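You operate a simulated robot arm through the tools that you are given. There is no shell and no other tool. Be economical: measure what you need, move in short steps, check, and stop when the job is done.

You are at the controls of a simulated two-armed robot. One attempt, no reset.

Task
Wipe up the spill on the top of the end table with the grey rag there and put it back.

It is judged by the outcome, as a careful person would: the job done as asked, and still so three seconds after it is handed in. It fails if anything else is knocked over, pushed out of place, dropped, spilled or broken.

Robot
Two 6-joint arms with two-finger parallel grippers on one trunk, on a base that drives. Base frame: it is fixed to the floor where the robot stands at the start and does not move with it; the origin is under the middle of the robot, x ahead of it, y to its left, z up. Readings come in mm, rad, newtons and seconds.
The left shoulder is at the start at [60, 187, 972], the right one opposite. Payload 1.57 kg a hand.
The tool frame of a hand sits at the grasp point between the pads (the TCP): z along the fingers, y along the line on which they close. The tips reach 30 mm beyond it. The gripper opens to 110 mm. The fingers are 24 mm wide and 12 mm thick; the gripper's body (48 by 112 mm) begins 78 mm behind the TCP.
Orientation is that of the tool frame in the base frame, as a unit quaternion [x, y, z, w]. With the fingers straight down and closing along the base's y, the tool's x points along the base's -x, its y along +y and its z along -z.

Tools
- The arms move only by the tool servo_tool. It takes "left_motion", "right_motion" or both (then of equal length, played together; a hand with none holds still); each is a list of rows, each an object (a shift or turn left out is 0, a gripper value left out holds the last) with "slide": the shift along the tool's x, y, z in units of 30 mm (1.0 is 30 mm), a list of three; "delta_rot": the turn, a rotation vector about the tool's x, y, z in units of 6 degrees (1.0 is 6 degrees), a list of three. In form: [{"slide": [x, y, z], "delta_rot": [wx, wy, wz]}, ...]. A call has 1 to 8 rows; each row shifts and turns the commanded pose from where the row before left it, along the tool's axes as they then stand. "left_jaw" and "right_jaw" are, for a hand that has rows, the finger opening in mm, from 0 to 110, set as the call begins (left out, the last holds). A call with a number of a shift or a turn outside -1 to 1 is refused whole. Rows are played at 5 a second. More than 50 mm and 0.15 rad between two rows, or a gripper value outside its range, and nothing of the call is played. A pose out of reach is approached as far as the arm can. The call stops where the force on the tool passes 40 N (or 10 N more than at its start, if that is more) or the arm is blocked; 0.2 s more then pass. The fingers move at their own pace (about 153 mm/s each) and stop on an object; they squeeze with about 21 N. The grip force told is the motor's: it shows also when the fingers shut on nothing. Time passes only in rows, and 0.2 s behind the last, so rows that do not move let the fingers close. It gives the time, the measured TCP pose, the force on the tool (base axes), the opening and the grip force at its end, in the units of the frame above (readings bear some noise), and new pictures: "show" is both (left out), scene, wrist or none (wrist: the cameras of the hands that moved).
- Cameras (640 x 400 px; columns grow to the right, rows downward): "scene" is now at [10.7, -6, 1505.1]; the picture's right is [-0.09, -1.00, 0.00], its down [-0.84, 0.07, -0.54] and it looks along [0.54, -0.05, -0.84] (base axes); focal length 258 px, centre (320, 200). "left" rides on the left gripper at [70, -16, -141] in its tool frame; the picture's right is [0.23, 0.97, 0.00], its down [-0.85, 0.20, -0.48] and it looks along [-0.47, 0.11, 0.88] (tool axes); focal length 222 px, centre (320, 200). "right" rides on the right gripper at [70, 16, -141] in its tool frame; the picture's right is [-0.23, 0.97, 0.00], its down [-0.86, -0.20, -0.48] and it looks along [-0.47, -0.11, 0.88] (tool axes); focal length 222 px, centre (320, 200). There is no depth. A picture from a camera that has moved, and an enlarged one, comes with that camera's place and axes in the base frame and with its lens.
- lift_body(by): slides the trunk up (or, below 0, down) by that many mm; the arms and the scene camera ride with it, the base frame stays. It gives what a move gives, with no picture.
- drive_base(legs): drives the robot by 1 to 6 legs, each [ahead, left, turn to the left] in mm, mm and rad, along the robot's own axes; the way and the turn of a leg run together, so that a leg with both is an arc; at most 1500 mm and 3.142 rad a leg. The arms and the cameras ride along, it lands a little off, and it stops where it bumps. It gives what a move gives, and a new picture of the scene camera.
- aim_head(pan, tilt): turns the head with the scene camera to pan (to the left, within 1.501 rad either way) and tilt (down, from -0.506 to 1.204), counted from straight ahead of the robot. It gives what a move gives, and a new picture of the scene camera.
- zoom(camera, box): a new picture of the part [left, top, right, bottom] of that camera's present view, enlarged. No time passes.
- hand_in(): hands the job in; it is judged then, once.

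Go step by step. Nothing tells you exact positions but the pictures and the camera data: compare them with the known pose of the tool, close in by small moves and look again before you grip or let go. The budget is 120 turns and 260 pictures, counting those below and the enlarged ones. Unless the task says otherwise, let go and move clear before handing in, and close with one line.

The tools are called after "Request:" by a JSON object that holds its "op" and its "data". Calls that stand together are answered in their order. servo_tool: Moves the arms, as the interface text tells. Its arguments: {"type":"object","properties":{"left_motion":{"type":"array"},"left_jaw":{"type":"number"},"right_motion":{"type":"array"},"right_jaw":{"type":"number"},"show":{"type":"string","enum":["both","scene","wrist","none"]}},"required":[]} The other tools are called the same way: lift_body (by) slides the trunk up or down; drive_base (legs) drives the base; aim_head (pan, tilt) turns the head that bears the scene camera; zoom (camera, box) takes an enlarged picture of a part of a camera's view; hand_in () hands the job in.

At the start:

```text
time_s: 0.0
left_position: [436.7, 73.9, 966.9]
left_orientation: [0.0, 1.0, 0.0, 0.001]
left_ft_force: [-0.8, -0.2, -0.5]
left_grip_width: 109.9
left_grasp_force: 0.0
right_position: [329.1, -305.2, 914.7]
right_orientation: [0.0, 1.0, -0.001, 0.001]
right_ft_force: [-0.1, -0.3, 0.0]
right_grip_width: 110.2
right_grasp_force: 0.0
trunk travel left (down, up): [-600.0, 390.0]
robot x, y, heading: [0.7, 2.0, -0.001]
head pan, tilt: [-0.089, 1.0]
```

scene: 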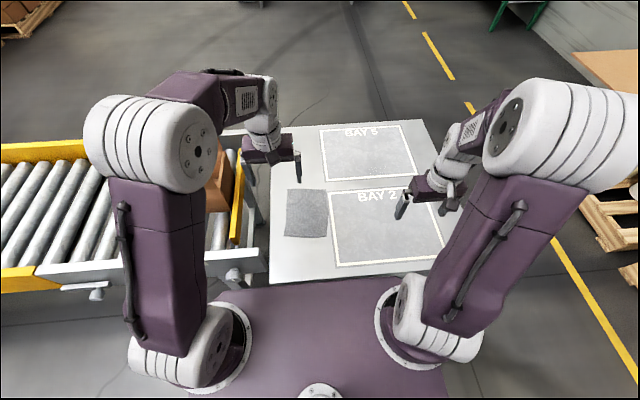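
right: 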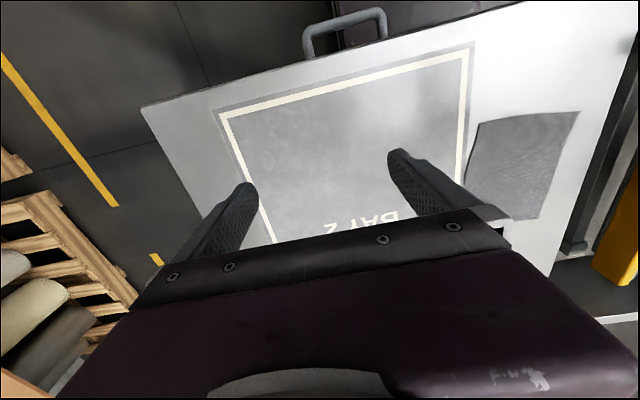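
left: 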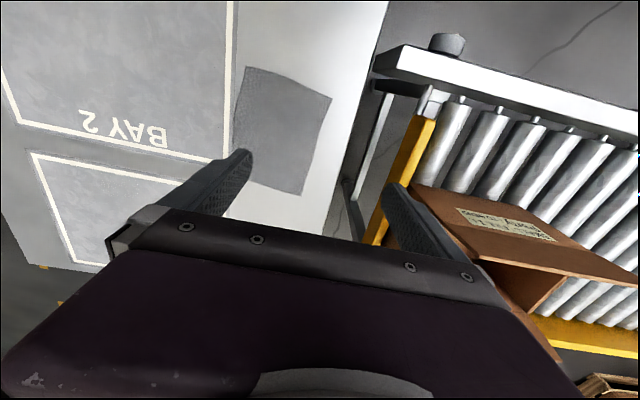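

I see a grey rag on the table left of the two painted bays, but no obvious spill yet. I'll enlarge the views to find it.

Request:
{"op": "zoom", "data": {"camera": "scene", "box": [250, 110, 470, 280]}}

Request:
{"op": "zoom", "data": {"camera": "right", "box": [140, 0, 640, 260]}}

Request:
{"op": "zoom", "data": {"camera": "left", "box": [0, 0, 400, 280]}}

```text
2.35 times, centred on (360, 195) of scene
camera zoom: at [10.7, -6.0, 1505.1], right [-0.09, -1.0, 0.0], down [-0.84, 0.07, -0.54], along [0.54, -0.05, -0.84], focal length 608 px, centre (226, 212)
```

zoom: 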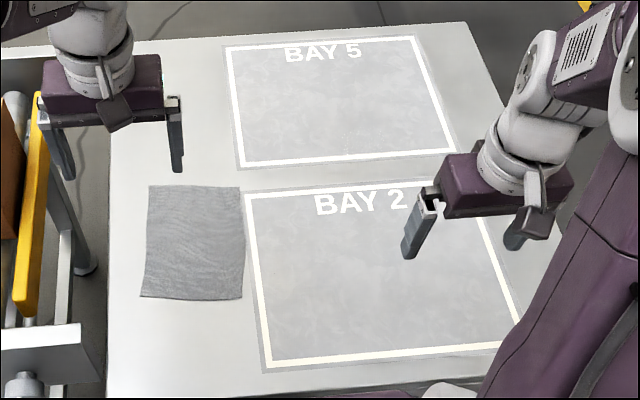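

```text
1.28 times, centred on (390, 130) of right
camera zoom: at [259.2, -288.5, 1058.3], right [0.23, 0.97, 0.0], down [0.86, -0.2, 0.48], along [0.47, -0.11, -0.88], focal length 284 px, centre (230, 290)
```

zoom: 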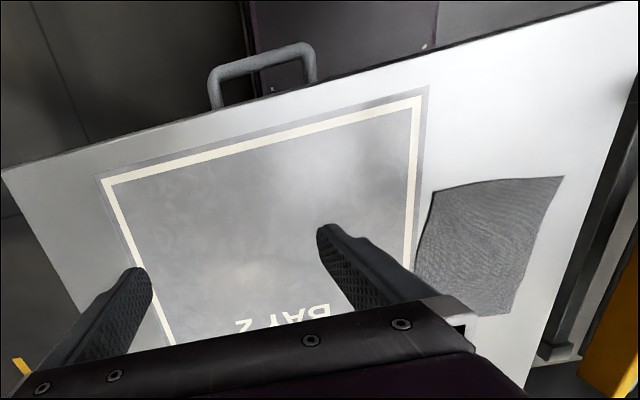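

```text
1.43 times, centred on (200, 140) of left
camera zoom: at [365.9, 57.3, 1108.1], right [-0.23, 0.97, 0.0], down [0.85, 0.2, 0.48], along [0.47, 0.11, -0.88], focal length 317 px, centre (491, 286)
```

zoom: 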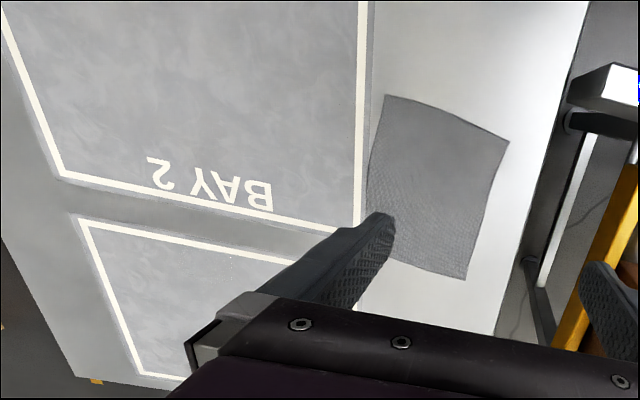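

No clear spill on this table yet. I'll look around with the head to see whether there are other tables, then come back.

Request:
{"op": "aim_head", "data": {"pan": 1.2, "tilt": 0.6}}

Request:
{"op": "aim_head", "data": {"pan": -1.2, "tilt": 0.6}}

Request:
{"op": "aim_head", "data": {"pan": 0, "tilt": 0.3}}

Request:
{"op": "aim_head", "data": {"pan": 0, "tilt": 1.15}}

```text
time_s: 1.5
left_position: [435.8, 74.0, 967.0]
left_orientation: [0.0, 1.0, 0.0, 0.0]
left_ft_force: [-0.1, -0.2, -0.4]
left_grip_width: 109.9
left_grasp_force: 0.2
right_position: [330.6, -304.4, 914.7]
right_orientation: [0.0, 1.0, 0.0, -0.001]
right_ft_force: [0.6, 0.3, -0.1]
right_grip_width: 110.0
right_grasp_force: 0.1
trunk travel left (down, up): [-600.0, 390.0]
robot x, y, heading: [-3.8, 1.5, -0.0]
head pan, tilt: [1.201, 0.6]
camera scene: at [-26.6, 82.5, 1537.1], right [0.93, -0.36, 0.0], down [-0.2, -0.53, -0.82], along [0.3, 0.77, -0.57], focal length 258 px, centre (320, 200)
```

scene: 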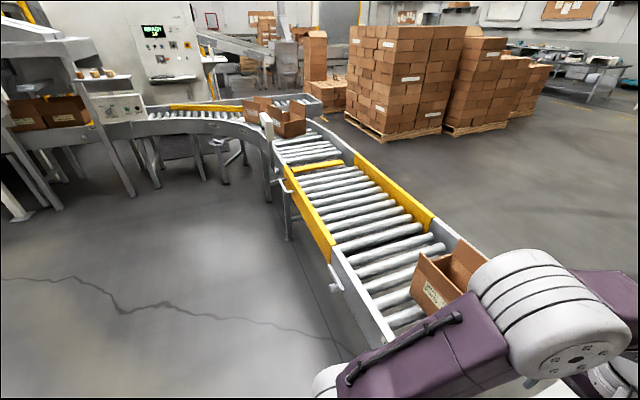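

```text
time_s: 3.7
left_position: [435.5, 72.8, 966.3]
left_orientation: [-0.001, 1.0, 0.0, -0.001]
left_ft_force: [0.2, -0.2, 1.5]
left_grip_width: 109.8
left_grasp_force: 0.0
right_position: [329.7, -305.3, 914.3]
right_orientation: [-0.001, 1.0, 0.0, 0.0]
right_ft_force: [-0.2, 1.3, -0.2]
right_grip_width: 109.9
right_grasp_force: 0.1
trunk travel left (down, up): [-600.0, 390.0]
robot x, y, heading: [1.8, -0.1, 0.001]
head pan, tilt: [-1.201, 0.6]
camera scene: at [-26.7, -82.2, 1537.1], right [-0.93, -0.36, 0.0], down [-0.2, 0.53, -0.83], along [0.3, -0.77, -0.56], focal length 258 px, centre (320, 200)
```

scene: 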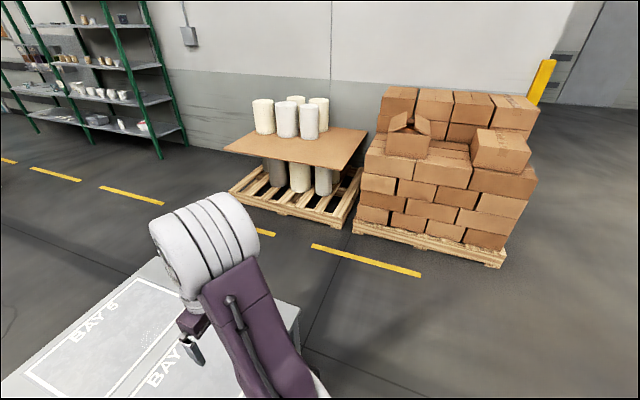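

```text
time_s: 5.1
left_position: [435.6, 73.8, 964.6]
left_orientation: [0.0, 1.0, 0.0, 0.0]
left_ft_force: [0.7, -0.4, 0.3]
left_grip_width: 110.0
left_grasp_force: 0.1
right_position: [329.8, -304.8, 914.6]
right_orientation: [0.0, 1.0, 0.0, 0.0]
right_ft_force: [-0.7, 0.0, -0.2]
right_grip_width: 109.8
right_grasp_force: 0.1
trunk travel left (down, up): [-600.0, 390.0]
robot x, y, heading: [-1.4, -1.9, -0.001]
head pan, tilt: [0.0, 0.3]
camera scene: at [34.7, 0.0, 1564.6], right [0.0, -1.0, 0.0], down [-0.3, 0.0, -0.96], along [0.96, 0.0, -0.3], focal length 258 px, centre (320, 200)
```

scene: 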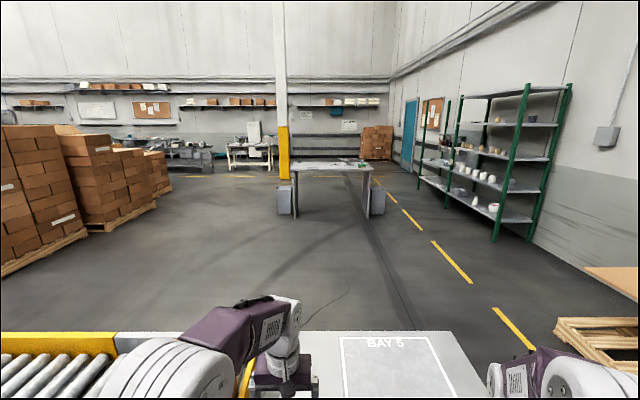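

```text
time_s: 6.2
left_position: [436.9, 72.9, 967.2]
left_orientation: [0.001, 1.0, 0.0, 0.0]
left_ft_force: [-0.1, 0.6, 0.4]
left_grip_width: 110.1
left_grasp_force: 0.0
right_position: [329.3, -305.3, 915.6]
right_orientation: [0.0, 1.0, 0.0, 0.0]
right_ft_force: [0.7, -0.3, -0.1]
right_grip_width: 110.1
right_grasp_force: 0.0
trunk travel left (down, up): [-600.0, 390.0]
robot x, y, heading: [1.2, -1.8, -0.001]
head pan, tilt: [0.0, 1.15]
camera scene: at [1.0, 0.1, 1495.4], right [0.0, -1.0, 0.0], down [-0.91, 0.0, -0.41], along [0.41, 0.0, -0.91], focal length 258 px, centre (320, 200)
```

scene: 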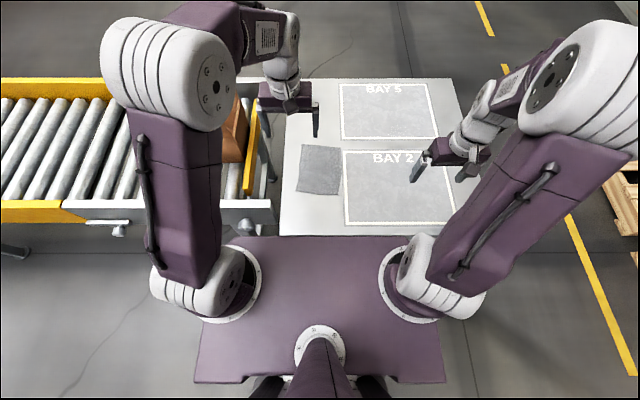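

The table at the conveyor's end is the end table. In the oblique view there was a glint near the bays, so I'll look at it from shallow angles.

Request:
{"op": "zoom", "data": {"camera": "scene", "box": [275, 70, 475, 240]}}

Request:
{"op": "aim_head", "data": {"pan": -1.0, "tilt": 0.9}}

Request:
{"op": "zoom", "data": {"camera": "scene", "box": [0, 150, 340, 400]}}

```text
2.35 times, centred on (375, 155) of scene
camera zoom: at [1.0, 0.1, 1495.4], right [0.0, -1.0, 0.0], down [-0.91, 0.0, -0.41], along [0.41, 0.0, -0.91], focal length 608 px, centre (191, 306)
```

zoom: 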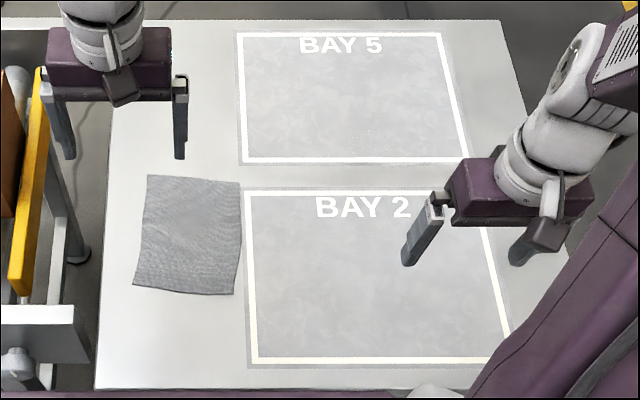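

```text
time_s: 7.5
left_position: [437.4, 73.4, 967.6]
left_orientation: [0.0, 1.0, 0.0, 0.001]
left_ft_force: [-0.2, 0.1, -0.7]
left_grip_width: 109.9
left_grasp_force: 0.1
right_position: [328.2, -304.7, 915.9]
right_orientation: [0.0, 1.0, -0.001, 0.0]
right_ft_force: [-0.4, 0.5, 0.5]
right_grip_width: 110.2
right_grasp_force: 0.0
trunk travel left (down, up): [-600.0, 390.0]
robot x, y, heading: [-0.6, 0.4, 0.0]
head pan, tilt: [-1.0, 0.901]
camera scene: at [-17.8, -63.3, 1512.3], right [-0.84, -0.54, 0.0], down [-0.42, 0.66, -0.62], along [0.34, -0.52, -0.78], focal length 258 px, centre (320, 200)
```

scene: 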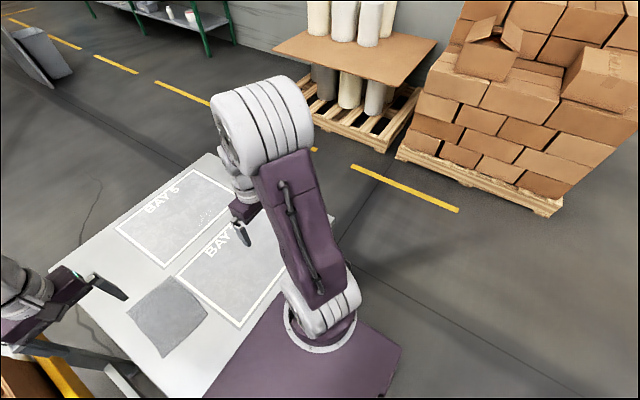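

```text
1.60 times, centred on (170, 275) of scene
camera zoom: at [-17.8, -63.3, 1512.3], right [-0.84, -0.54, 0.0], down [-0.42, 0.66, -0.62], along [0.34, -0.52, -0.78], focal length 414 px, centre (560, 80)
```

zoom: 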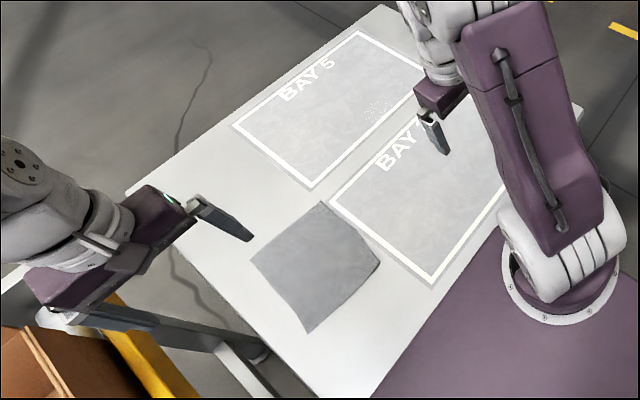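

Fine white specks show inside the lower right of BAY 5; that may be the spill. I'll zoom in tightly.

Request:
{"op": "zoom", "data": {"camera": "scene", "box": [100, 150, 260, 250]}}

Request:
{"op": "zoom", "data": {"camera": "left", "box": [0, 120, 200, 280]}}

```text
4.00 times, centred on (180, 200) of scene
camera zoom: at [-17.8, -63.3, 1512.3], right [-0.84, -0.54, 0.0], down [-0.42, 0.66, -0.62], along [0.34, -0.52, -0.78], focal length 1034 px, centre (880, 200)
```

zoom: 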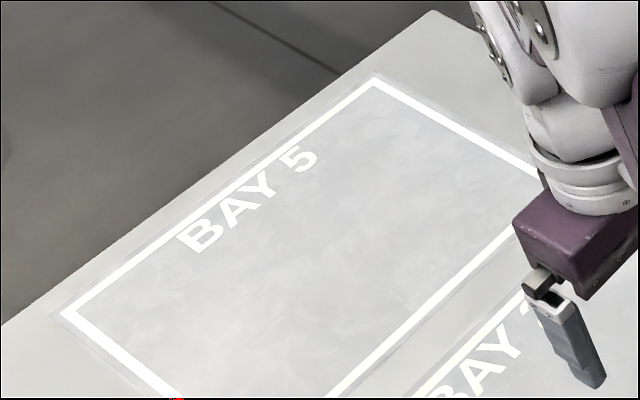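

```text
2.50 times, centred on (100, 200) of left
camera zoom: at [365.9, 57.3, 1108.1], right [-0.23, 0.97, 0.0], down [0.85, 0.2, 0.48], along [0.47, 0.11, -0.88], focal length 555 px, centre (870, 200)
```

zoom: 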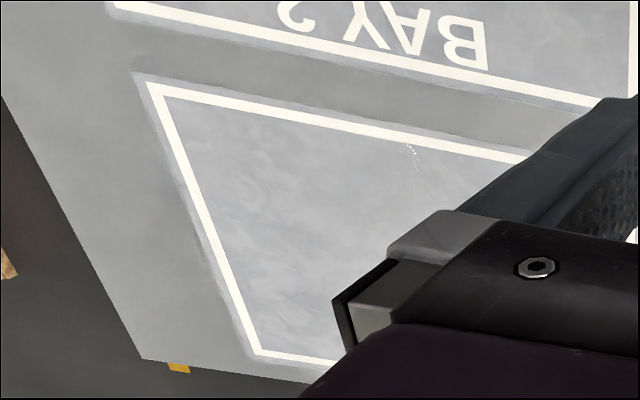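

The specks seen from two views both point to about (690, -300) on the table, in BAY 5, so the spill seems to be a clear film there, too far to reach from here. The rag is about 210 x 160 mm, centred near (514, 3). I'll lower the left hand over it for a closer look.

Request:
{"op": "servo_tool", "data": {"left_motion": [{"slide": [-0.4, -0.4, 0.9]}, {"slide": [-0.4, -0.4, 0.9]}, {"slide": [-0.4, -0.4, 0.9]}, {"slide": [-0.4, -0.4, 0.9]}, {"slide": [-0.4, -0.4, 0.9]}, {"slide": [-0.3, -0.3, 0.9]}], "left_jaw": 80, "show": "wrist"}}

Request:
{"op": "aim_head", "data": {"pan": -0.5, "tilt": 0.8}}

Request:
{"op": "zoom", "data": {"camera": "scene", "box": [150, 100, 400, 300]}}

```text
time_s: 8.9
left_position: [505.8, 5.5, 803.3]
left_orientation: [0.0, 1.0, -0.001, -0.001]
left_ft_force: [-0.6, 0.1, -0.2]
left_grip_width: 79.9
left_grasp_force: 0.1
right_position: [330.5, -305.4, 915.2]
right_orientation: [0.0, 1.0, 0.0, 0.0]
right_ft_force: [-0.4, 0.1, 0.4]
right_grip_width: 110.0
right_grasp_force: 0.1
trunk travel left (down, up): [-600.0, 390.0]
robot x, y, heading: [-1.0, -0.9, -0.002]
head pan, tilt: [-1.0, 0.901]
camera left: at [435.8, -11.0, 945.2], right [-0.23, 0.97, 0.0], down [0.85, 0.2, 0.48], along [0.47, 0.11, -0.88], focal length 222 px, centre (320, 200)
```

left: 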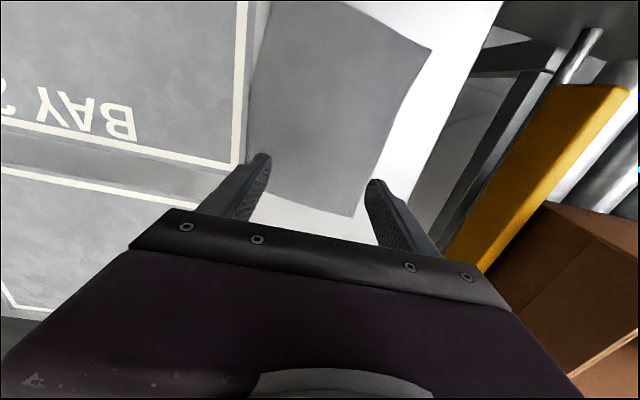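

```text
time_s: 9.8
left_position: [506.5, 5.7, 804.1]
left_orientation: [0.0, 1.0, 0.0, 0.001]
left_ft_force: [0.3, 0.4, 0.3]
left_grip_width: 80.0
left_grasp_force: 0.1
right_position: [329.3, -304.8, 914.8]
right_orientation: [0.0, 1.0, 0.0, 0.001]
right_ft_force: [0.6, 0.8, 0.0]
right_grip_width: 109.9
right_grasp_force: 0.1
trunk travel left (down, up): [-600.0, 390.0]
robot x, y, heading: [2.1, -0.3, -0.002]
head pan, tilt: [-0.499, 0.799]
camera scene: at [12.2, -38.7, 1520.2], right [-0.48, -0.88, 0.0], down [-0.63, 0.34, -0.7], along [0.61, -0.33, -0.72], focal length 258 px, centre (320, 200)
```

scene: 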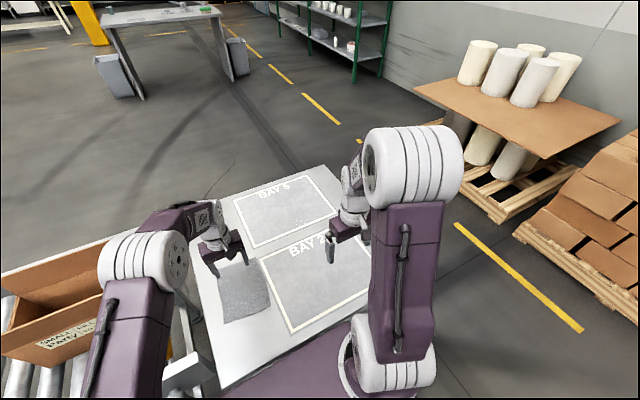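

```text
2.00 times, centred on (275, 200) of scene
camera zoom: at [12.2, -38.7, 1520.2], right [-0.48, -0.88, 0.0], down [-0.63, 0.34, -0.7], along [0.61, -0.33, -0.72], focal length 517 px, centre (410, 200)
```

zoom: 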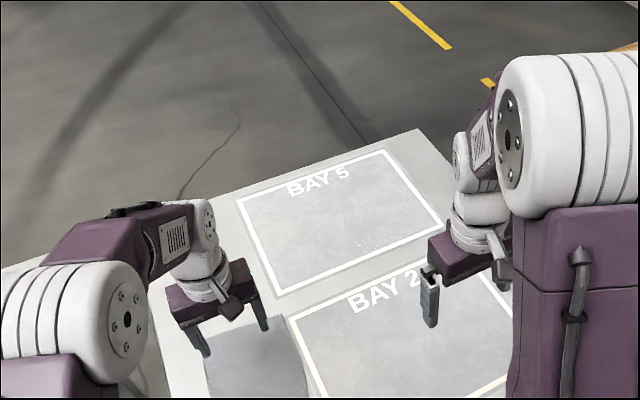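

The specks again fall at about (690, -305), so the spill location is consistent. I'm over the middle of the rag, so I'll lower to just above it.

Request:
{"op": "servo_tool", "data": {"left_motion": [{"slide": [-0.2, 0, 0.9]}, {"slide": [0, 0, 0.9]}, {"slide": [0, 0, 0.9]}, {"slide": [0, 0, 0.9]}, {"slide": [0, 0, 0.3]}], "left_jaw": 70, "show": "wrist"}}

```text
time_s: 10.7
left_position: [513.5, 2.9, 727.4]
left_orientation: [0.0, 1.0, -0.002, 0.005]
left_ft_force: [-3.4, -0.3, 15.5]
left_grip_width: 69.9
left_grasp_force: 0.0
right_position: [328.1, -304.9, 916.1]
right_orientation: [0.0, 1.0, -0.001, 0.001]
right_ft_force: [0.4, 0.1, 0.5]
right_grip_width: 110.1
right_grasp_force: 0.1
trunk travel left (down, up): [-600.0, 390.0]
robot x, y, heading: [-0.4, 1.2, -0.001]
head pan, tilt: [-0.499, 0.799]
stopped in row 4 (left hand): the force on the tool passed its limit (the readings are from after the stop); the commanded pose is now the measured one
camera left: at [441.4, -12.6, 868.0], right [-0.23, 0.97, -0.01], down [0.85, 0.2, 0.49], along [0.48, 0.11, -0.87], focal length 222 px, centre (320, 200)
```

left: 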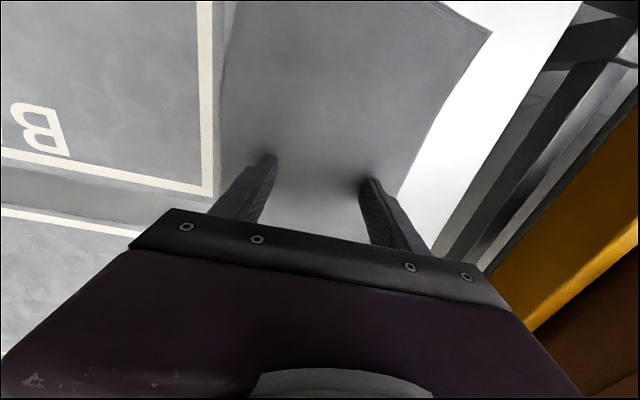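

The force stopped the hand with the tips at about 697, higher than I expected. I'll check the picture to see what is touching.

Request:
{"op": "aim_head", "data": {"pan": 0.2, "tilt": 1.0}}

Request:
{"op": "zoom", "data": {"camera": "left", "box": [180, 80, 460, 255]}}

Request:
{"op": "zoom", "data": {"camera": "right", "box": [400, 60, 640, 260]}}

```text
time_s: 11.8
left_position: [513.9, 2.7, 727.4]
left_orientation: [0.0, 1.0, -0.001, 0.006]
left_ft_force: [4.6, -0.7, 22.5]
left_grip_width: 69.8
left_grasp_force: 0.0
right_position: [328.7, -305.0, 915.2]
right_orientation: [0.0, 1.0, 0.0, 0.001]
right_ft_force: [0.4, -0.2, -0.2]
right_grip_width: 109.9
right_grasp_force: 0.1
trunk travel left (down, up): [-600.0, 390.0]
robot x, y, heading: [0.8, -1.2, 0.0]
head pan, tilt: [0.201, 1.0]
camera scene: at [7.2, 13.7, 1505.3], right [0.2, -0.98, 0.0], down [-0.82, -0.17, -0.54], along [0.53, 0.11, -0.84], focal length 258 px, centre (320, 200)
```

scene: 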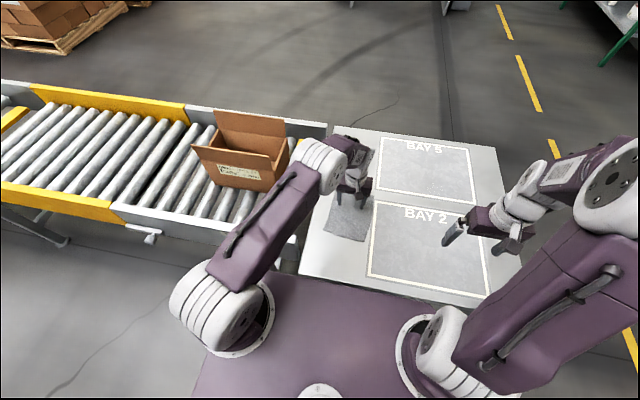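

```text
2.29 times, centred on (320, 168) of left
camera zoom: at [441.3, -12.6, 867.8], right [-0.23, 0.97, -0.01], down [0.85, 0.2, 0.49], along [0.48, 0.11, -0.87], focal length 508 px, centre (320, 274)
```

zoom: 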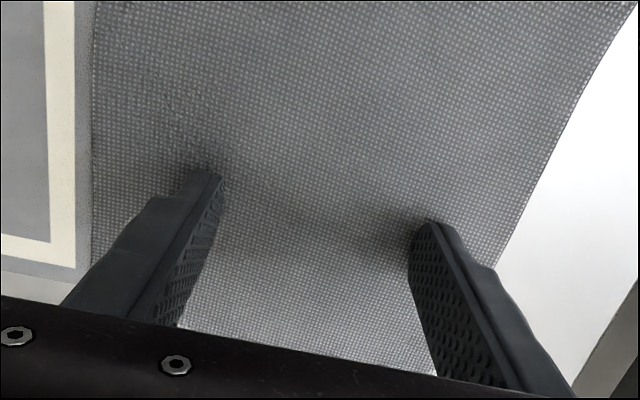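

```text
2.00 times, centred on (520, 160) of right
camera zoom: at [257.7, -288.6, 1058.8], right [0.23, 0.97, 0.0], down [0.85, -0.2, 0.48], along [0.47, -0.11, -0.88], focal length 444 px, centre (-80, 280)
```

zoom: 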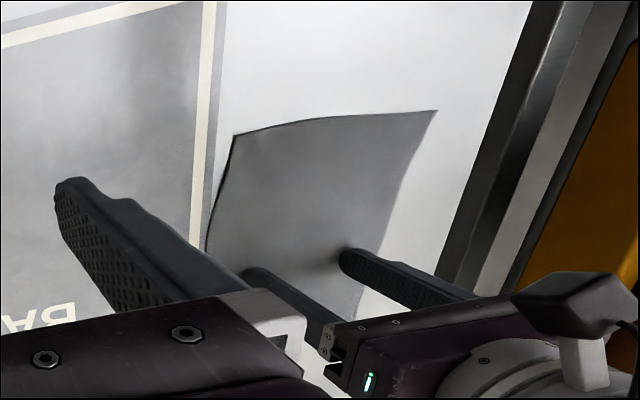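

The fingertips are pressing on the rag, and triangulating the rag corner gives a table top near z = 690 rather than 647. That puts the spill nearer (655, -288). I'll ease off slightly and close on the cloth.

Request:
{"op": "servo_tool", "data": {"left_motion": [{"slide": [0, 0, -0.03]}, {"slide": [0, 0, 0]}, {"slide": [0, 0, 0]}], "left_jaw": 0, "show": "wrist"}}

```text
time_s: 12.6
left_position: [511.1, 3.1, 727.9]
left_orientation: [0.0, 1.0, -0.003, 0.005]
left_ft_force: [-2.3, 0.7, 17.6]
left_grip_width: 3.0
left_grasp_force: 20.9
right_position: [327.8, -305.8, 914.4]
right_orientation: [0.0, 1.0, -0.001, 0.001]
right_ft_force: [-0.8, 0.3, 0.5]
right_grip_width: 110.4
right_grasp_force: 0.1
trunk travel left (down, up): [-600.0, 390.0]
robot x, y, heading: [3.0, -3.8, -0.002]
head pan, tilt: [0.201, 1.0]
camera left: at [439.6, -12.2, 868.0], right [-0.23, 0.97, 0.0], down [0.85, 0.2, 0.49], along [0.47, 0.11, -0.87], focal length 222 px, centre (320, 200)
```

left: 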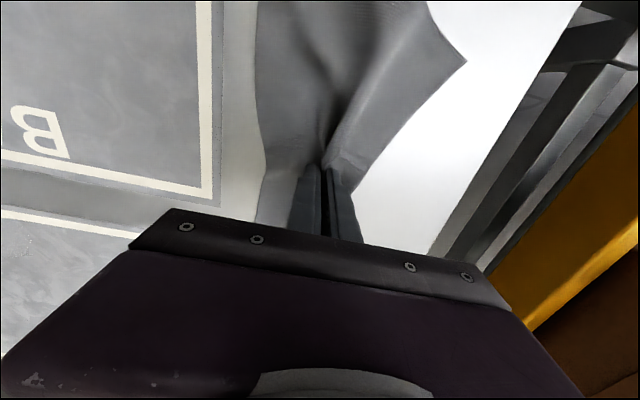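

The cloth bunched between the fingers, width 3 mm with a firm grip. I'll lift it and look.

Request:
{"op": "servo_tool", "data": {"left_motion": [{"slide": [0, 0, -0.9]}, {"slide": [0.3, 0, -0.9]}, {"slide": [0.5, 0, -0.9]}, {"slide": [0.7, 0, -0.9]}, {"slide": [0.7, 0, -0.9]}, {"slide": [0.5, 0, -0.9]}]}}

```text
time_s: 14.0
left_position: [430.8, 4.8, 889.5]
left_orientation: [0.0, 1.0, -0.002, 0.004]
left_ft_force: [-0.4, -0.6, 0.0]
left_grip_width: 2.9
left_grasp_force: 21.1
right_position: [329.4, -305.0, 915.5]
right_orientation: [0.0, 1.0, 0.0, 0.001]
right_ft_force: [-0.5, 0.1, -0.5]
right_grip_width: 109.9
right_grasp_force: 0.1
trunk travel left (down, up): [-600.0, 390.0]
robot x, y, heading: [0.3, -0.6, -0.002]
head pan, tilt: [0.201, 1.0]
camera scene: at [8.6, 14.2, 1505.1], right [0.2, -0.98, 0.0], down [-0.82, -0.17, -0.54], along [0.53, 0.11, -0.84], focal length 258 px, centre (320, 200)
camera left: at [358.7, -11.3, 1030.1], right [-0.23, 0.97, 0.0], down [0.85, 0.2, 0.49], along [0.47, 0.11, -0.87], focal length 222 px, centre (320, 200)
```

scene: 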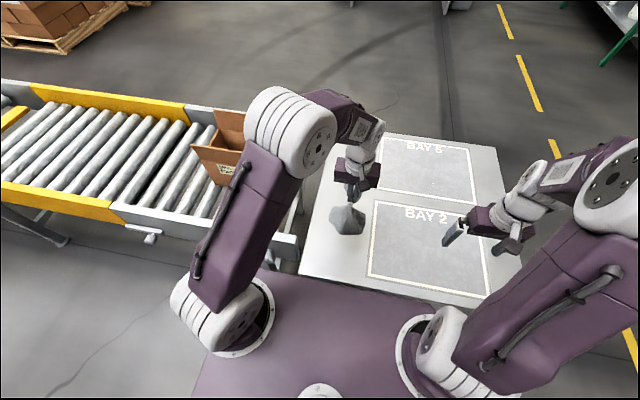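
left: 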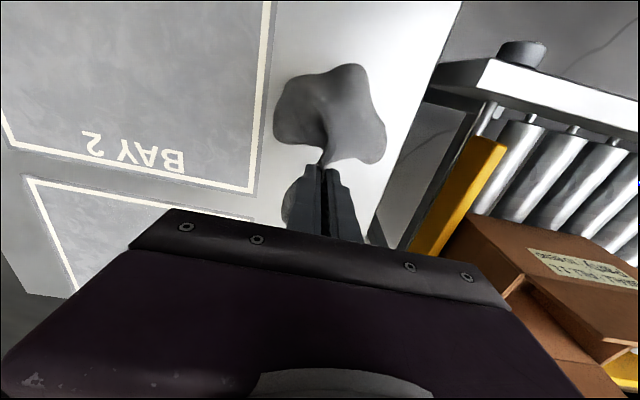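

The rag is held and hanging clear of the table. I'll now drive back, right past the table's right end, turn to face its right side, and look.

Request:
{"op": "drive_base", "data": {"legs": [[-150, 0, 0], [0, -1050, 0], [0, 0, 1.571]]}}

Request:
{"op": "aim_head", "data": {"pan": -0.7, "tilt": 0.8}}

```text
time_s: 24.1
left_position: [-144.2, -617.5, 888.4]
left_orientation: [0.71, -0.704, -0.001, -0.004]
left_ft_force: [0.0, -0.6, -0.2]
left_grip_width: 3.1
left_grasp_force: 20.8
right_position: [166.9, -717.8, 915.3]
right_orientation: [0.71, -0.704, 0.0, 0.0]
right_ft_force: [0.3, 0.8, 0.0]
right_grip_width: 109.9
right_grasp_force: 0.2
trunk travel left (down, up): [-600.0, 390.0]
robot x, y, heading: [-134.4, -1049.0, 1.581]
head pan, tilt: [0.201, 1.0]
camera scene: at [-148.2, -1040.6, 1505.1], right [0.98, 0.21, 0.0], down [0.17, -0.82, -0.54], along [-0.11, 0.53, -0.84], focal length 258 px, centre (320, 200)
```

scene: 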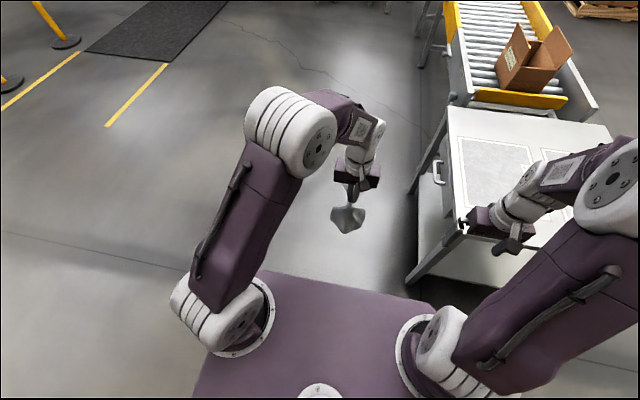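

```text
time_s: 25.3
left_position: [-143.3, -618.0, 889.1]
left_orientation: [0.711, -0.704, -0.002, -0.005]
left_ft_force: [-0.2, 0.4, -0.4]
left_grip_width: 2.8
left_grasp_force: 20.9
right_position: [167.4, -717.2, 915.2]
right_orientation: [0.71, -0.704, 0.0, 0.0]
right_ft_force: [-0.5, 0.3, 0.6]
right_grip_width: 109.7
right_grasp_force: 0.1
trunk travel left (down, up): [-600.0, 390.0]
robot x, y, heading: [-135.7, -1045.4, 1.579]
head pan, tilt: [-0.7, 0.799]
camera scene: at [-82.4, -1046.6, 1520.2], right [0.77, -0.64, 0.0], down [-0.46, -0.55, -0.7], along [0.44, 0.54, -0.72], focal length 258 px, centre (320, 200)
```

scene: 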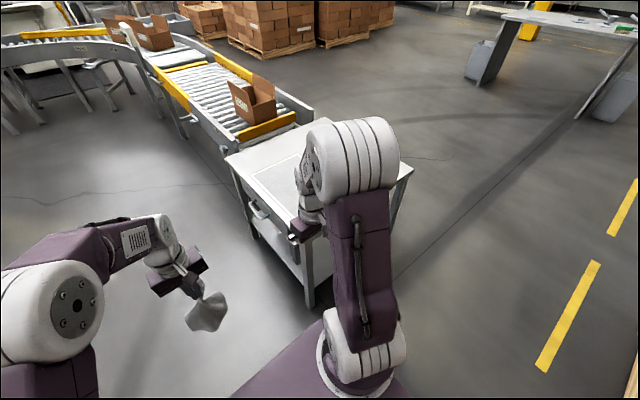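

The path along the table's right side is clear. I'll strafe +x alongside the table and then look at the top.

Request:
{"op": "drive_base", "data": {"legs": [[0, -960, 0]]}}

Request:
{"op": "aim_head", "data": {"pan": 0.1, "tilt": 0.85}}

```text
time_s: 30.4
left_position: [829.9, -616.6, 889.0]
left_orientation: [-0.705, 0.709, 0.002, 0.004]
left_ft_force: [-0.4, -0.1, 0.1]
left_grip_width: 3.0
left_grasp_force: 21.6
right_position: [1138.9, -721.0, 914.0]
right_orientation: [-0.705, 0.71, 0.0, 0.0]
right_ft_force: [0.6, 0.5, -0.1]
right_grip_width: 110.2
right_grasp_force: 0.1
trunk travel left (down, up): [-600.0, 390.0]
robot x, y, heading: [833.3, -1047.4, 1.564]
head pan, tilt: [-0.7, 0.799]
camera scene: at [884.9, -1046.4, 1520.2], right [0.76, -0.65, 0.0], down [-0.47, -0.55, -0.7], along [0.45, 0.53, -0.72], focal length 258 px, centre (320, 200)
```

scene: 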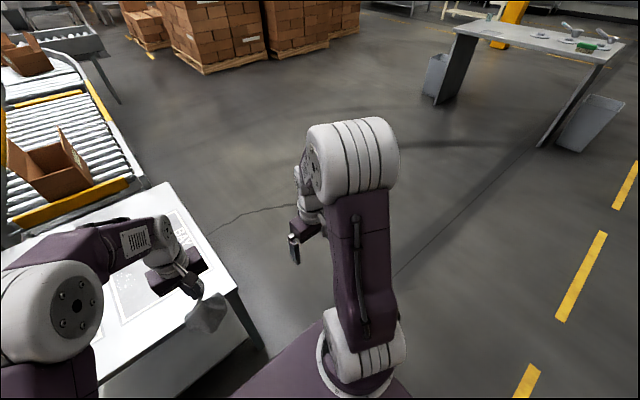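

```text
time_s: 31.5
left_position: [830.3, -617.3, 889.6]
left_orientation: [-0.704, 0.71, 0.002, 0.004]
left_ft_force: [-0.6, 0.2, 0.3]
left_grip_width: 3.3
left_grasp_force: 20.7
right_position: [1139.1, -719.9, 914.9]
right_orientation: [-0.705, 0.709, 0.0, 0.0]
right_ft_force: [0.2, 0.5, 0.1]
right_grip_width: 109.7
right_grasp_force: 0.1
trunk travel left (down, up): [-600.0, 390.0]
robot x, y, heading: [833.8, -1047.8, 1.561]
head pan, tilt: [0.099, 0.85]
camera scene: at [825.4, -1029.9, 1516.2], right [1.0, 0.09, 0.0], down [0.07, -0.75, -0.66], along [-0.06, 0.66, -0.75], focal length 258 px, centre (320, 200)
```

scene: 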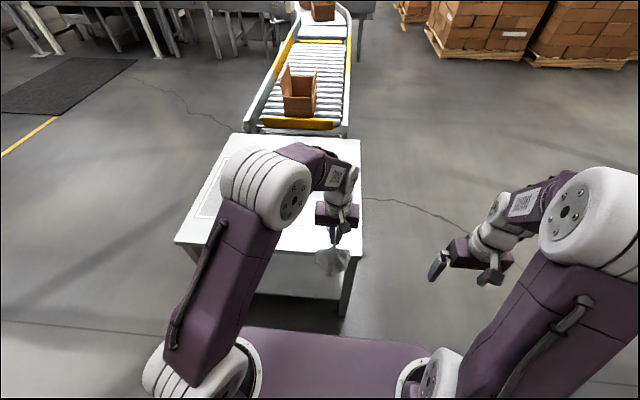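

The table is ahead-left. I'll enlarge the visible part of its top.

Request:
{"op": "zoom", "data": {"camera": "scene", "box": [170, 120, 370, 250]}}

Request:
{"op": "zoom", "data": {"camera": "left", "box": [0, 0, 640, 400]}}

```text
3.08 times, centred on (270, 185) of scene
camera zoom: at [825.4, -1029.9, 1516.2], right [1.0, 0.09, 0.0], down [0.07, -0.75, -0.66], along [-0.06, 0.66, -0.75], focal length 796 px, centre (474, 246)
```

zoom: 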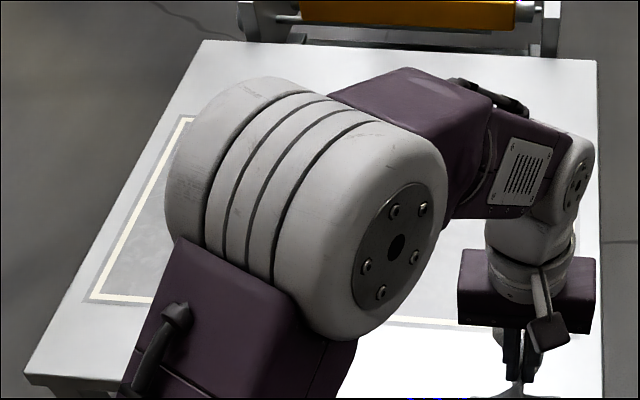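

```text
1.00 times, centred on (320, 200) of left
camera zoom: at [845.0, -687.8, 1029.7], right [-0.98, -0.22, 0.0], down [-0.2, 0.85, 0.49], along [-0.1, 0.47, -0.87], focal length 222 px, centre (320, 200)
```

zoom: 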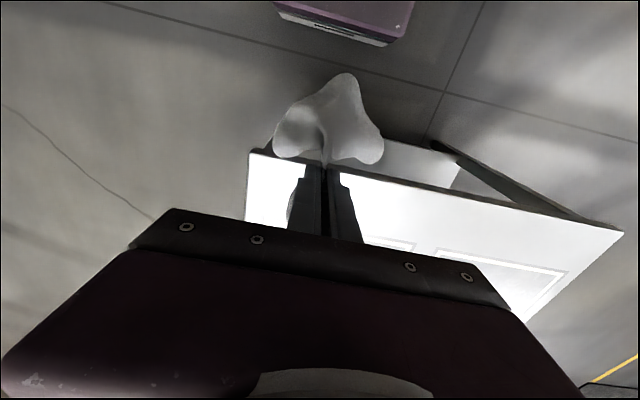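

The base front is about 245 mm ahead of the axis, so I can close in by about 190 mm. After that I'll move the left hand aside to look at the spill.

Request:
{"op": "drive_base", "data": {"legs": [[190, 0, 0]]}}

Request:
{"op": "servo_tool", "data": {"left_motion": [{"slide": [0.3, -0.9, -0.3]}, {"slide": [0.3, -0.9, -0.3]}, {"slide": [0.3, -0.9, -0.3]}, {"slide": [0.3, -0.9, -0.3]}]}}

```text
time_s: 33.1
left_position: [831.9, -426.2, 889.0]
left_orientation: [-0.705, 0.709, 0.001, 0.004]
left_ft_force: [-0.5, 0.5, -0.1]
left_grip_width: 3.2
left_grasp_force: 21.2
right_position: [1139.9, -530.6, 915.2]
right_orientation: [-0.704, 0.71, -0.001, 0.0]
right_ft_force: [-0.1, -0.8, -0.6]
right_grip_width: 110.0
right_grasp_force: 0.0
trunk travel left (down, up): [-600.0, 390.0]
robot x, y, heading: [833.2, -860.3, 1.566]
head pan, tilt: [0.099, 0.85]
camera scene: at [826.5, -839.0, 1516.2], right [1.0, 0.09, 0.0], down [0.07, -0.75, -0.66], along [-0.06, 0.66, -0.75], focal length 258 px, centre (320, 200)
```

scene: 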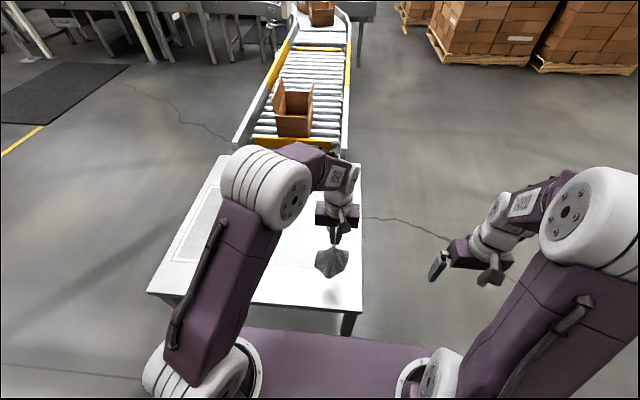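

```text
time_s: 34.1
left_position: [938.5, -463.3, 927.3]
left_orientation: [-0.704, 0.71, 0.003, 0.004]
left_ft_force: [-0.3, 0.3, -0.2]
left_grip_width: 2.9
left_grasp_force: 20.8
right_position: [1141.3, -530.2, 915.1]
right_orientation: [-0.705, 0.71, 0.001, -0.001]
right_ft_force: [-0.1, -1.3, -0.7]
right_grip_width: 109.9
right_grasp_force: 0.0
trunk travel left (down, up): [-600.0, 390.0]
robot x, y, heading: [834.7, -859.1, 1.563]
head pan, tilt: [0.099, 0.85]
camera scene: at [827.5, -840.1, 1516.2], right [1.0, 0.09, 0.0], down [0.07, -0.75, -0.66], along [-0.06, 0.66, -0.75], focal length 258 px, centre (320, 200)
camera left: at [953.8, -534.0, 1068.0], right [-0.98, -0.22, 0.0], down [-0.19, 0.85, 0.49], along [-0.1, 0.47, -0.87], focal length 222 px, centre (320, 200)
```

scene: 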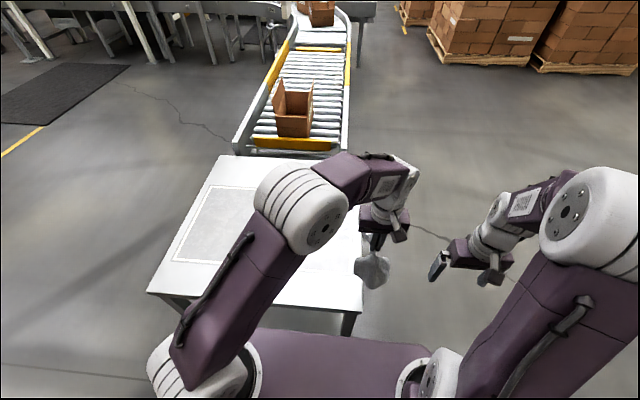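
left: 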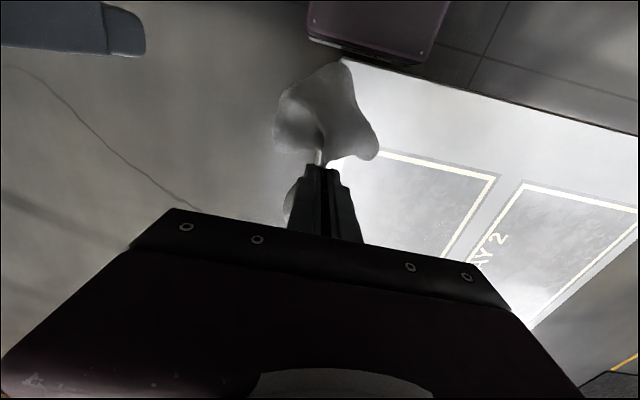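

I'll enlarge the bay area in the wrist view, where the light glances off the table.

Request:
{"op": "zoom", "data": {"camera": "left", "box": [340, 120, 640, 300]}}

Request:
{"op": "aim_head", "data": {"pan": 1.2, "tilt": 1.0}}

```text
2.13 times, centred on (490, 210) of left
camera zoom: at [953.8, -534.0, 1068.0], right [-0.98, -0.22, 0.0], down [-0.19, 0.85, 0.49], along [-0.1, 0.47, -0.87], focal length 474 px, centre (-43, 179)
```

zoom: 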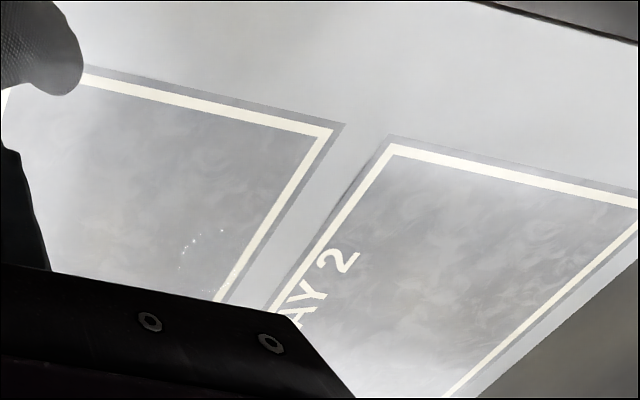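

```text
time_s: 35.4
left_position: [939.0, -462.6, 926.5]
left_orientation: [-0.704, 0.71, 0.002, 0.004]
left_ft_force: [0.2, 0.2, -0.3]
left_grip_width: 3.1
left_grasp_force: 20.8
right_position: [1139.8, -530.1, 915.2]
right_orientation: [-0.704, 0.71, 0.0, 0.0]
right_ft_force: [0.6, 0.7, -0.5]
right_grip_width: 109.8
right_grasp_force: 0.1
trunk travel left (down, up): [-600.0, 390.0]
robot x, y, heading: [831.9, -859.3, 1.561]
head pan, tilt: [1.201, 1.0]
camera scene: at [769.0, -891.6, 1505.1], right [0.37, 0.93, 0.0], down [0.78, -0.31, -0.54], along [-0.5, 0.2, -0.84], focal length 258 px, centre (320, 200)
```

scene: 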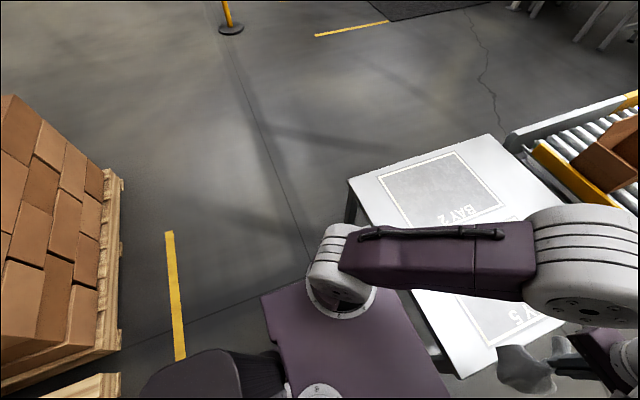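

The wrist view shows a faint glinting arc near (655, -310), the edge of a clear puddle. I'll move the hand camera closer for a full outline.

Request:
{"op": "servo_tool", "data": {"left_motion": [{"slide": [-0.9, 0, 0]}, {"slide": [-0.9, 0, 0]}, {"slide": [-0.9, 0, 0]}, {"slide": [-0.9, 0.3, 0]}], "show": "wrist"}}

Request:
{"op": "zoom", "data": {"camera": "left", "box": [370, 60, 640, 230]}}

Request:
{"op": "zoom", "data": {"camera": "scene", "box": [440, 200, 560, 350]}}

```text
time_s: 36.4
left_position: [928.7, -353.8, 925.2]
left_orientation: [-0.705, 0.709, 0.001, 0.003]
left_ft_force: [-0.3, 1.0, 1.0]
left_grip_width: 2.9
left_grasp_force: 21.2
right_position: [1139.7, -529.3, 914.5]
right_orientation: [-0.705, 0.71, -0.001, -0.001]
right_ft_force: [-0.3, -0.4, 0.2]
right_grip_width: 110.1
right_grasp_force: 0.1
trunk travel left (down, up): [-600.0, 390.0]
robot x, y, heading: [832.2, -860.2, 1.566]
head pan, tilt: [1.201, 1.0]
camera left: at [943.6, -424.3, 1065.8], right [-0.98, -0.22, 0.0], down [-0.19, 0.85, 0.48], along [-0.1, 0.47, -0.88], focal length 222 px, centre (320, 200)
```

left: 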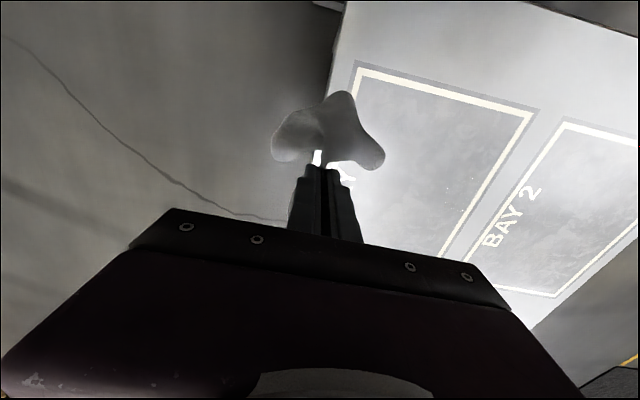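

```text
2.35 times, centred on (505, 145) of left
camera zoom: at [943.6, -424.3, 1065.8], right [-0.98, -0.22, 0.0], down [-0.19, 0.85, 0.48], along [-0.1, 0.47, -0.88], focal length 523 px, centre (-115, 329)
```

zoom: 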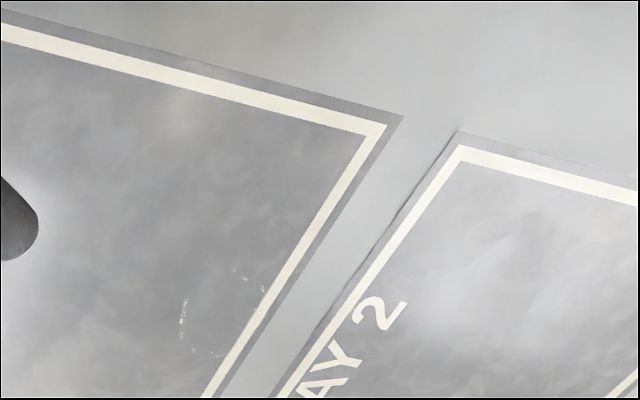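

```text
2.67 times, centred on (500, 275) of scene
camera zoom: at [768.5, -890.2, 1505.2], right [0.37, 0.93, 0.0], down [0.78, -0.31, -0.54], along [-0.5, 0.2, -0.84], focal length 690 px, centre (-160, 0)
```

zoom: 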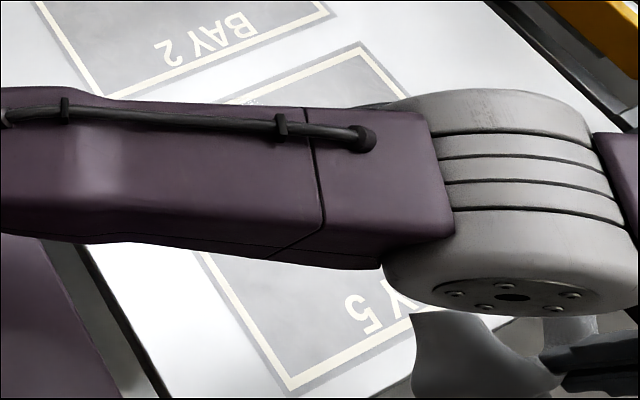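

The puddle's glinting ring is clear now: centre about (639, -296), radius about 40 mm, inside BAY 5. I'll bring the rag over it.

Request:
{"op": "servo_tool", "data": {"left_motion": [{"slide": [-0.2, 1.0, 0]}, {"slide": [-0.2, 1.0, 0]}, {"slide": [-0.2, 1.0, 0]}, {"slide": [-0.2, 1.0, 0]}, {"slide": [-0.2, 1.0, 0]}, {"slide": [-0.2, 1.0, 0]}, {"slide": [-0.2, 1.0, 0]}, {"slide": [-0.2, 1.0, 0]}], "show": "none"}}

Request:
{"op": "servo_tool", "data": {"left_motion": [{"slide": [-0.2, 0.8, 0.5]}, {"slide": [-0.1, 0.8, 0.8]}, {"slide": [0, 0, 0.9]}, {"slide": [0, 0, 0.8]}]}}

```text
time_s: 38.2
left_position: [689.6, -304.7, 927.7]
left_orientation: [-0.705, 0.709, 0.001, 0.004]
left_ft_force: [-1.1, -0.6, 0.2]
left_grip_width: 3.3
left_grasp_force: 21.2
right_position: [1140.4, -529.6, 915.4]
right_orientation: [-0.704, 0.71, 0.001, 0.0]
right_ft_force: [0.7, 0.8, 0.2]
right_grip_width: 110.1
right_grasp_force: 0.0
trunk travel left (down, up): [-600.0, 390.0]
robot x, y, heading: [828.2, -857.3, 1.559]
head pan, tilt: [1.201, 1.0]
```

```text
time_s: 39.2
left_position: [643.2, -294.9, 834.6]
left_orientation: [-0.705, 0.71, 0.002, 0.004]
left_ft_force: [-0.4, 0.4, -0.6]
left_grip_width: 3.1
left_grasp_force: 21.5
right_position: [1139.4, -529.5, 915.6]
right_orientation: [-0.705, 0.709, -0.001, 0.0]
right_ft_force: [-0.2, 0.0, -0.4]
right_grip_width: 110.0
right_grasp_force: 0.0
trunk travel left (down, up): [-600.0, 390.0]
robot x, y, heading: [835.0, -858.4, 1.565]
head pan, tilt: [1.201, 1.0]
camera scene: at [768.2, -891.0, 1505.1], right [0.37, 0.93, 0.0], down [0.78, -0.31, -0.54], along [-0.5, 0.2, -0.84], focal length 258 px, centre (320, 200)
camera left: at [658.0, -365.9, 976.1], right [-0.98, -0.22, -0.01], down [-0.19, 0.85, 0.48], along [-0.1, 0.47, -0.87], focal length 222 px, centre (320, 200)
```

scene: 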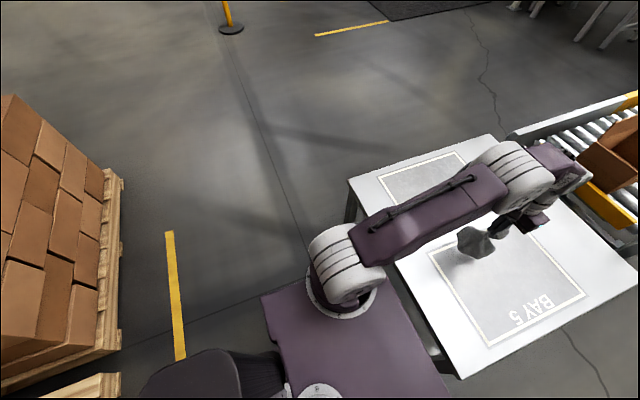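
left: 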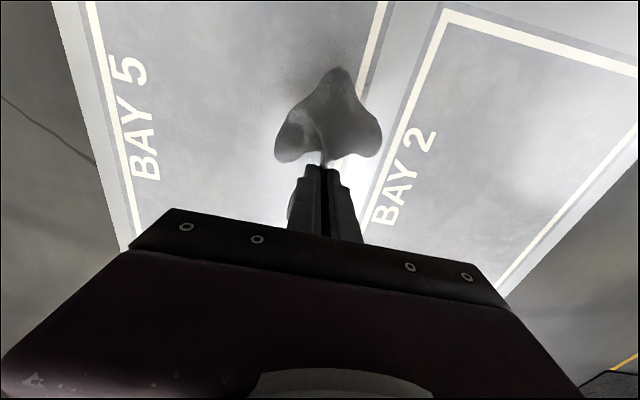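

The rag hangs right over the puddle, just above the table. I'll press it down gently.

Request:
{"op": "servo_tool", "data": {"left_motion": [{"slide": [0, 0, 0.8]}, {"slide": [0, 0, 0.8]}, {"slide": [0, 0, 0.8]}, {"slide": [0, 0, 0.6]}, {"slide": [0, 0, 0.3]}, {"slide": [0, 0, 0]}]}}

```text
time_s: 40.6
left_position: [644.4, -295.1, 734.8]
left_orientation: [-0.705, 0.709, 0.002, 0.004]
left_ft_force: [-0.6, 0.4, 0.9]
left_grip_width: 3.1
left_grasp_force: 21.1
right_position: [1139.0, -531.0, 915.2]
right_orientation: [-0.704, 0.71, -0.001, 0.0]
right_ft_force: [-0.2, 0.1, 0.0]
right_grip_width: 110.0
right_grasp_force: 0.0
trunk travel left (down, up): [-600.0, 390.0]
robot x, y, heading: [833.5, -854.5, 1.56]
head pan, tilt: [1.201, 1.0]
camera scene: at [769.0, -891.8, 1505.1], right [0.37, 0.93, 0.0], down [0.78, -0.31, -0.54], along [-0.5, 0.2, -0.84], focal length 258 px, centre (320, 200)
camera left: at [658.6, -366.7, 875.9], right [-0.98, -0.22, 0.0], down [-0.19, 0.85, 0.49], along [-0.1, 0.47, -0.87], focal length 222 px, centre (320, 200)
```

scene: 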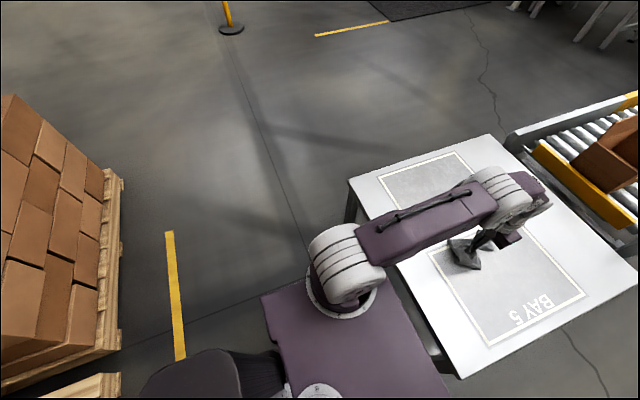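
left: 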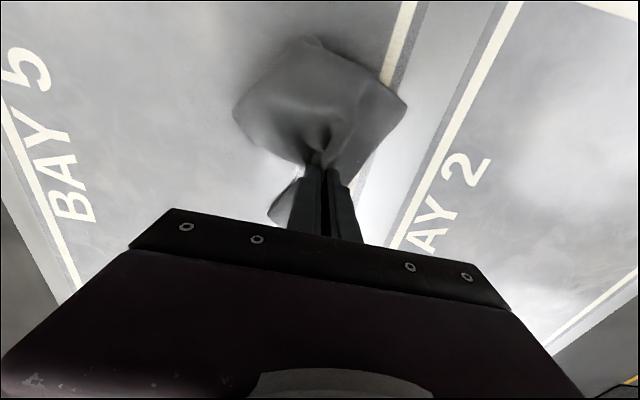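

Almost in contact with little force. I'll creep down to a light press.

Request:
{"op": "servo_tool", "data": {"left_motion": [{"slide": [0, 0, 0.1]}, {"slide": [0, 0, 0.07]}, {"slide": [0, 0, 0]}], "show": "none"}}

```text
time_s: 41.4
left_position: [643.5, -295.5, 729.4]
left_orientation: [-0.705, 0.71, 0.002, 0.005]
left_ft_force: [-0.3, 0.3, 1.9]
left_grip_width: 3.0
left_grasp_force: 21.0
right_position: [1139.9, -529.7, 916.4]
right_orientation: [-0.705, 0.709, -0.001, 0.0]
right_ft_force: [-0.5, -0.4, -0.5]
right_grip_width: 109.9
right_grasp_force: 0.1
trunk travel left (down, up): [-600.0, 390.0]
robot x, y, heading: [831.3, -858.5, 1.564]
head pan, tilt: [1.201, 1.0]
```

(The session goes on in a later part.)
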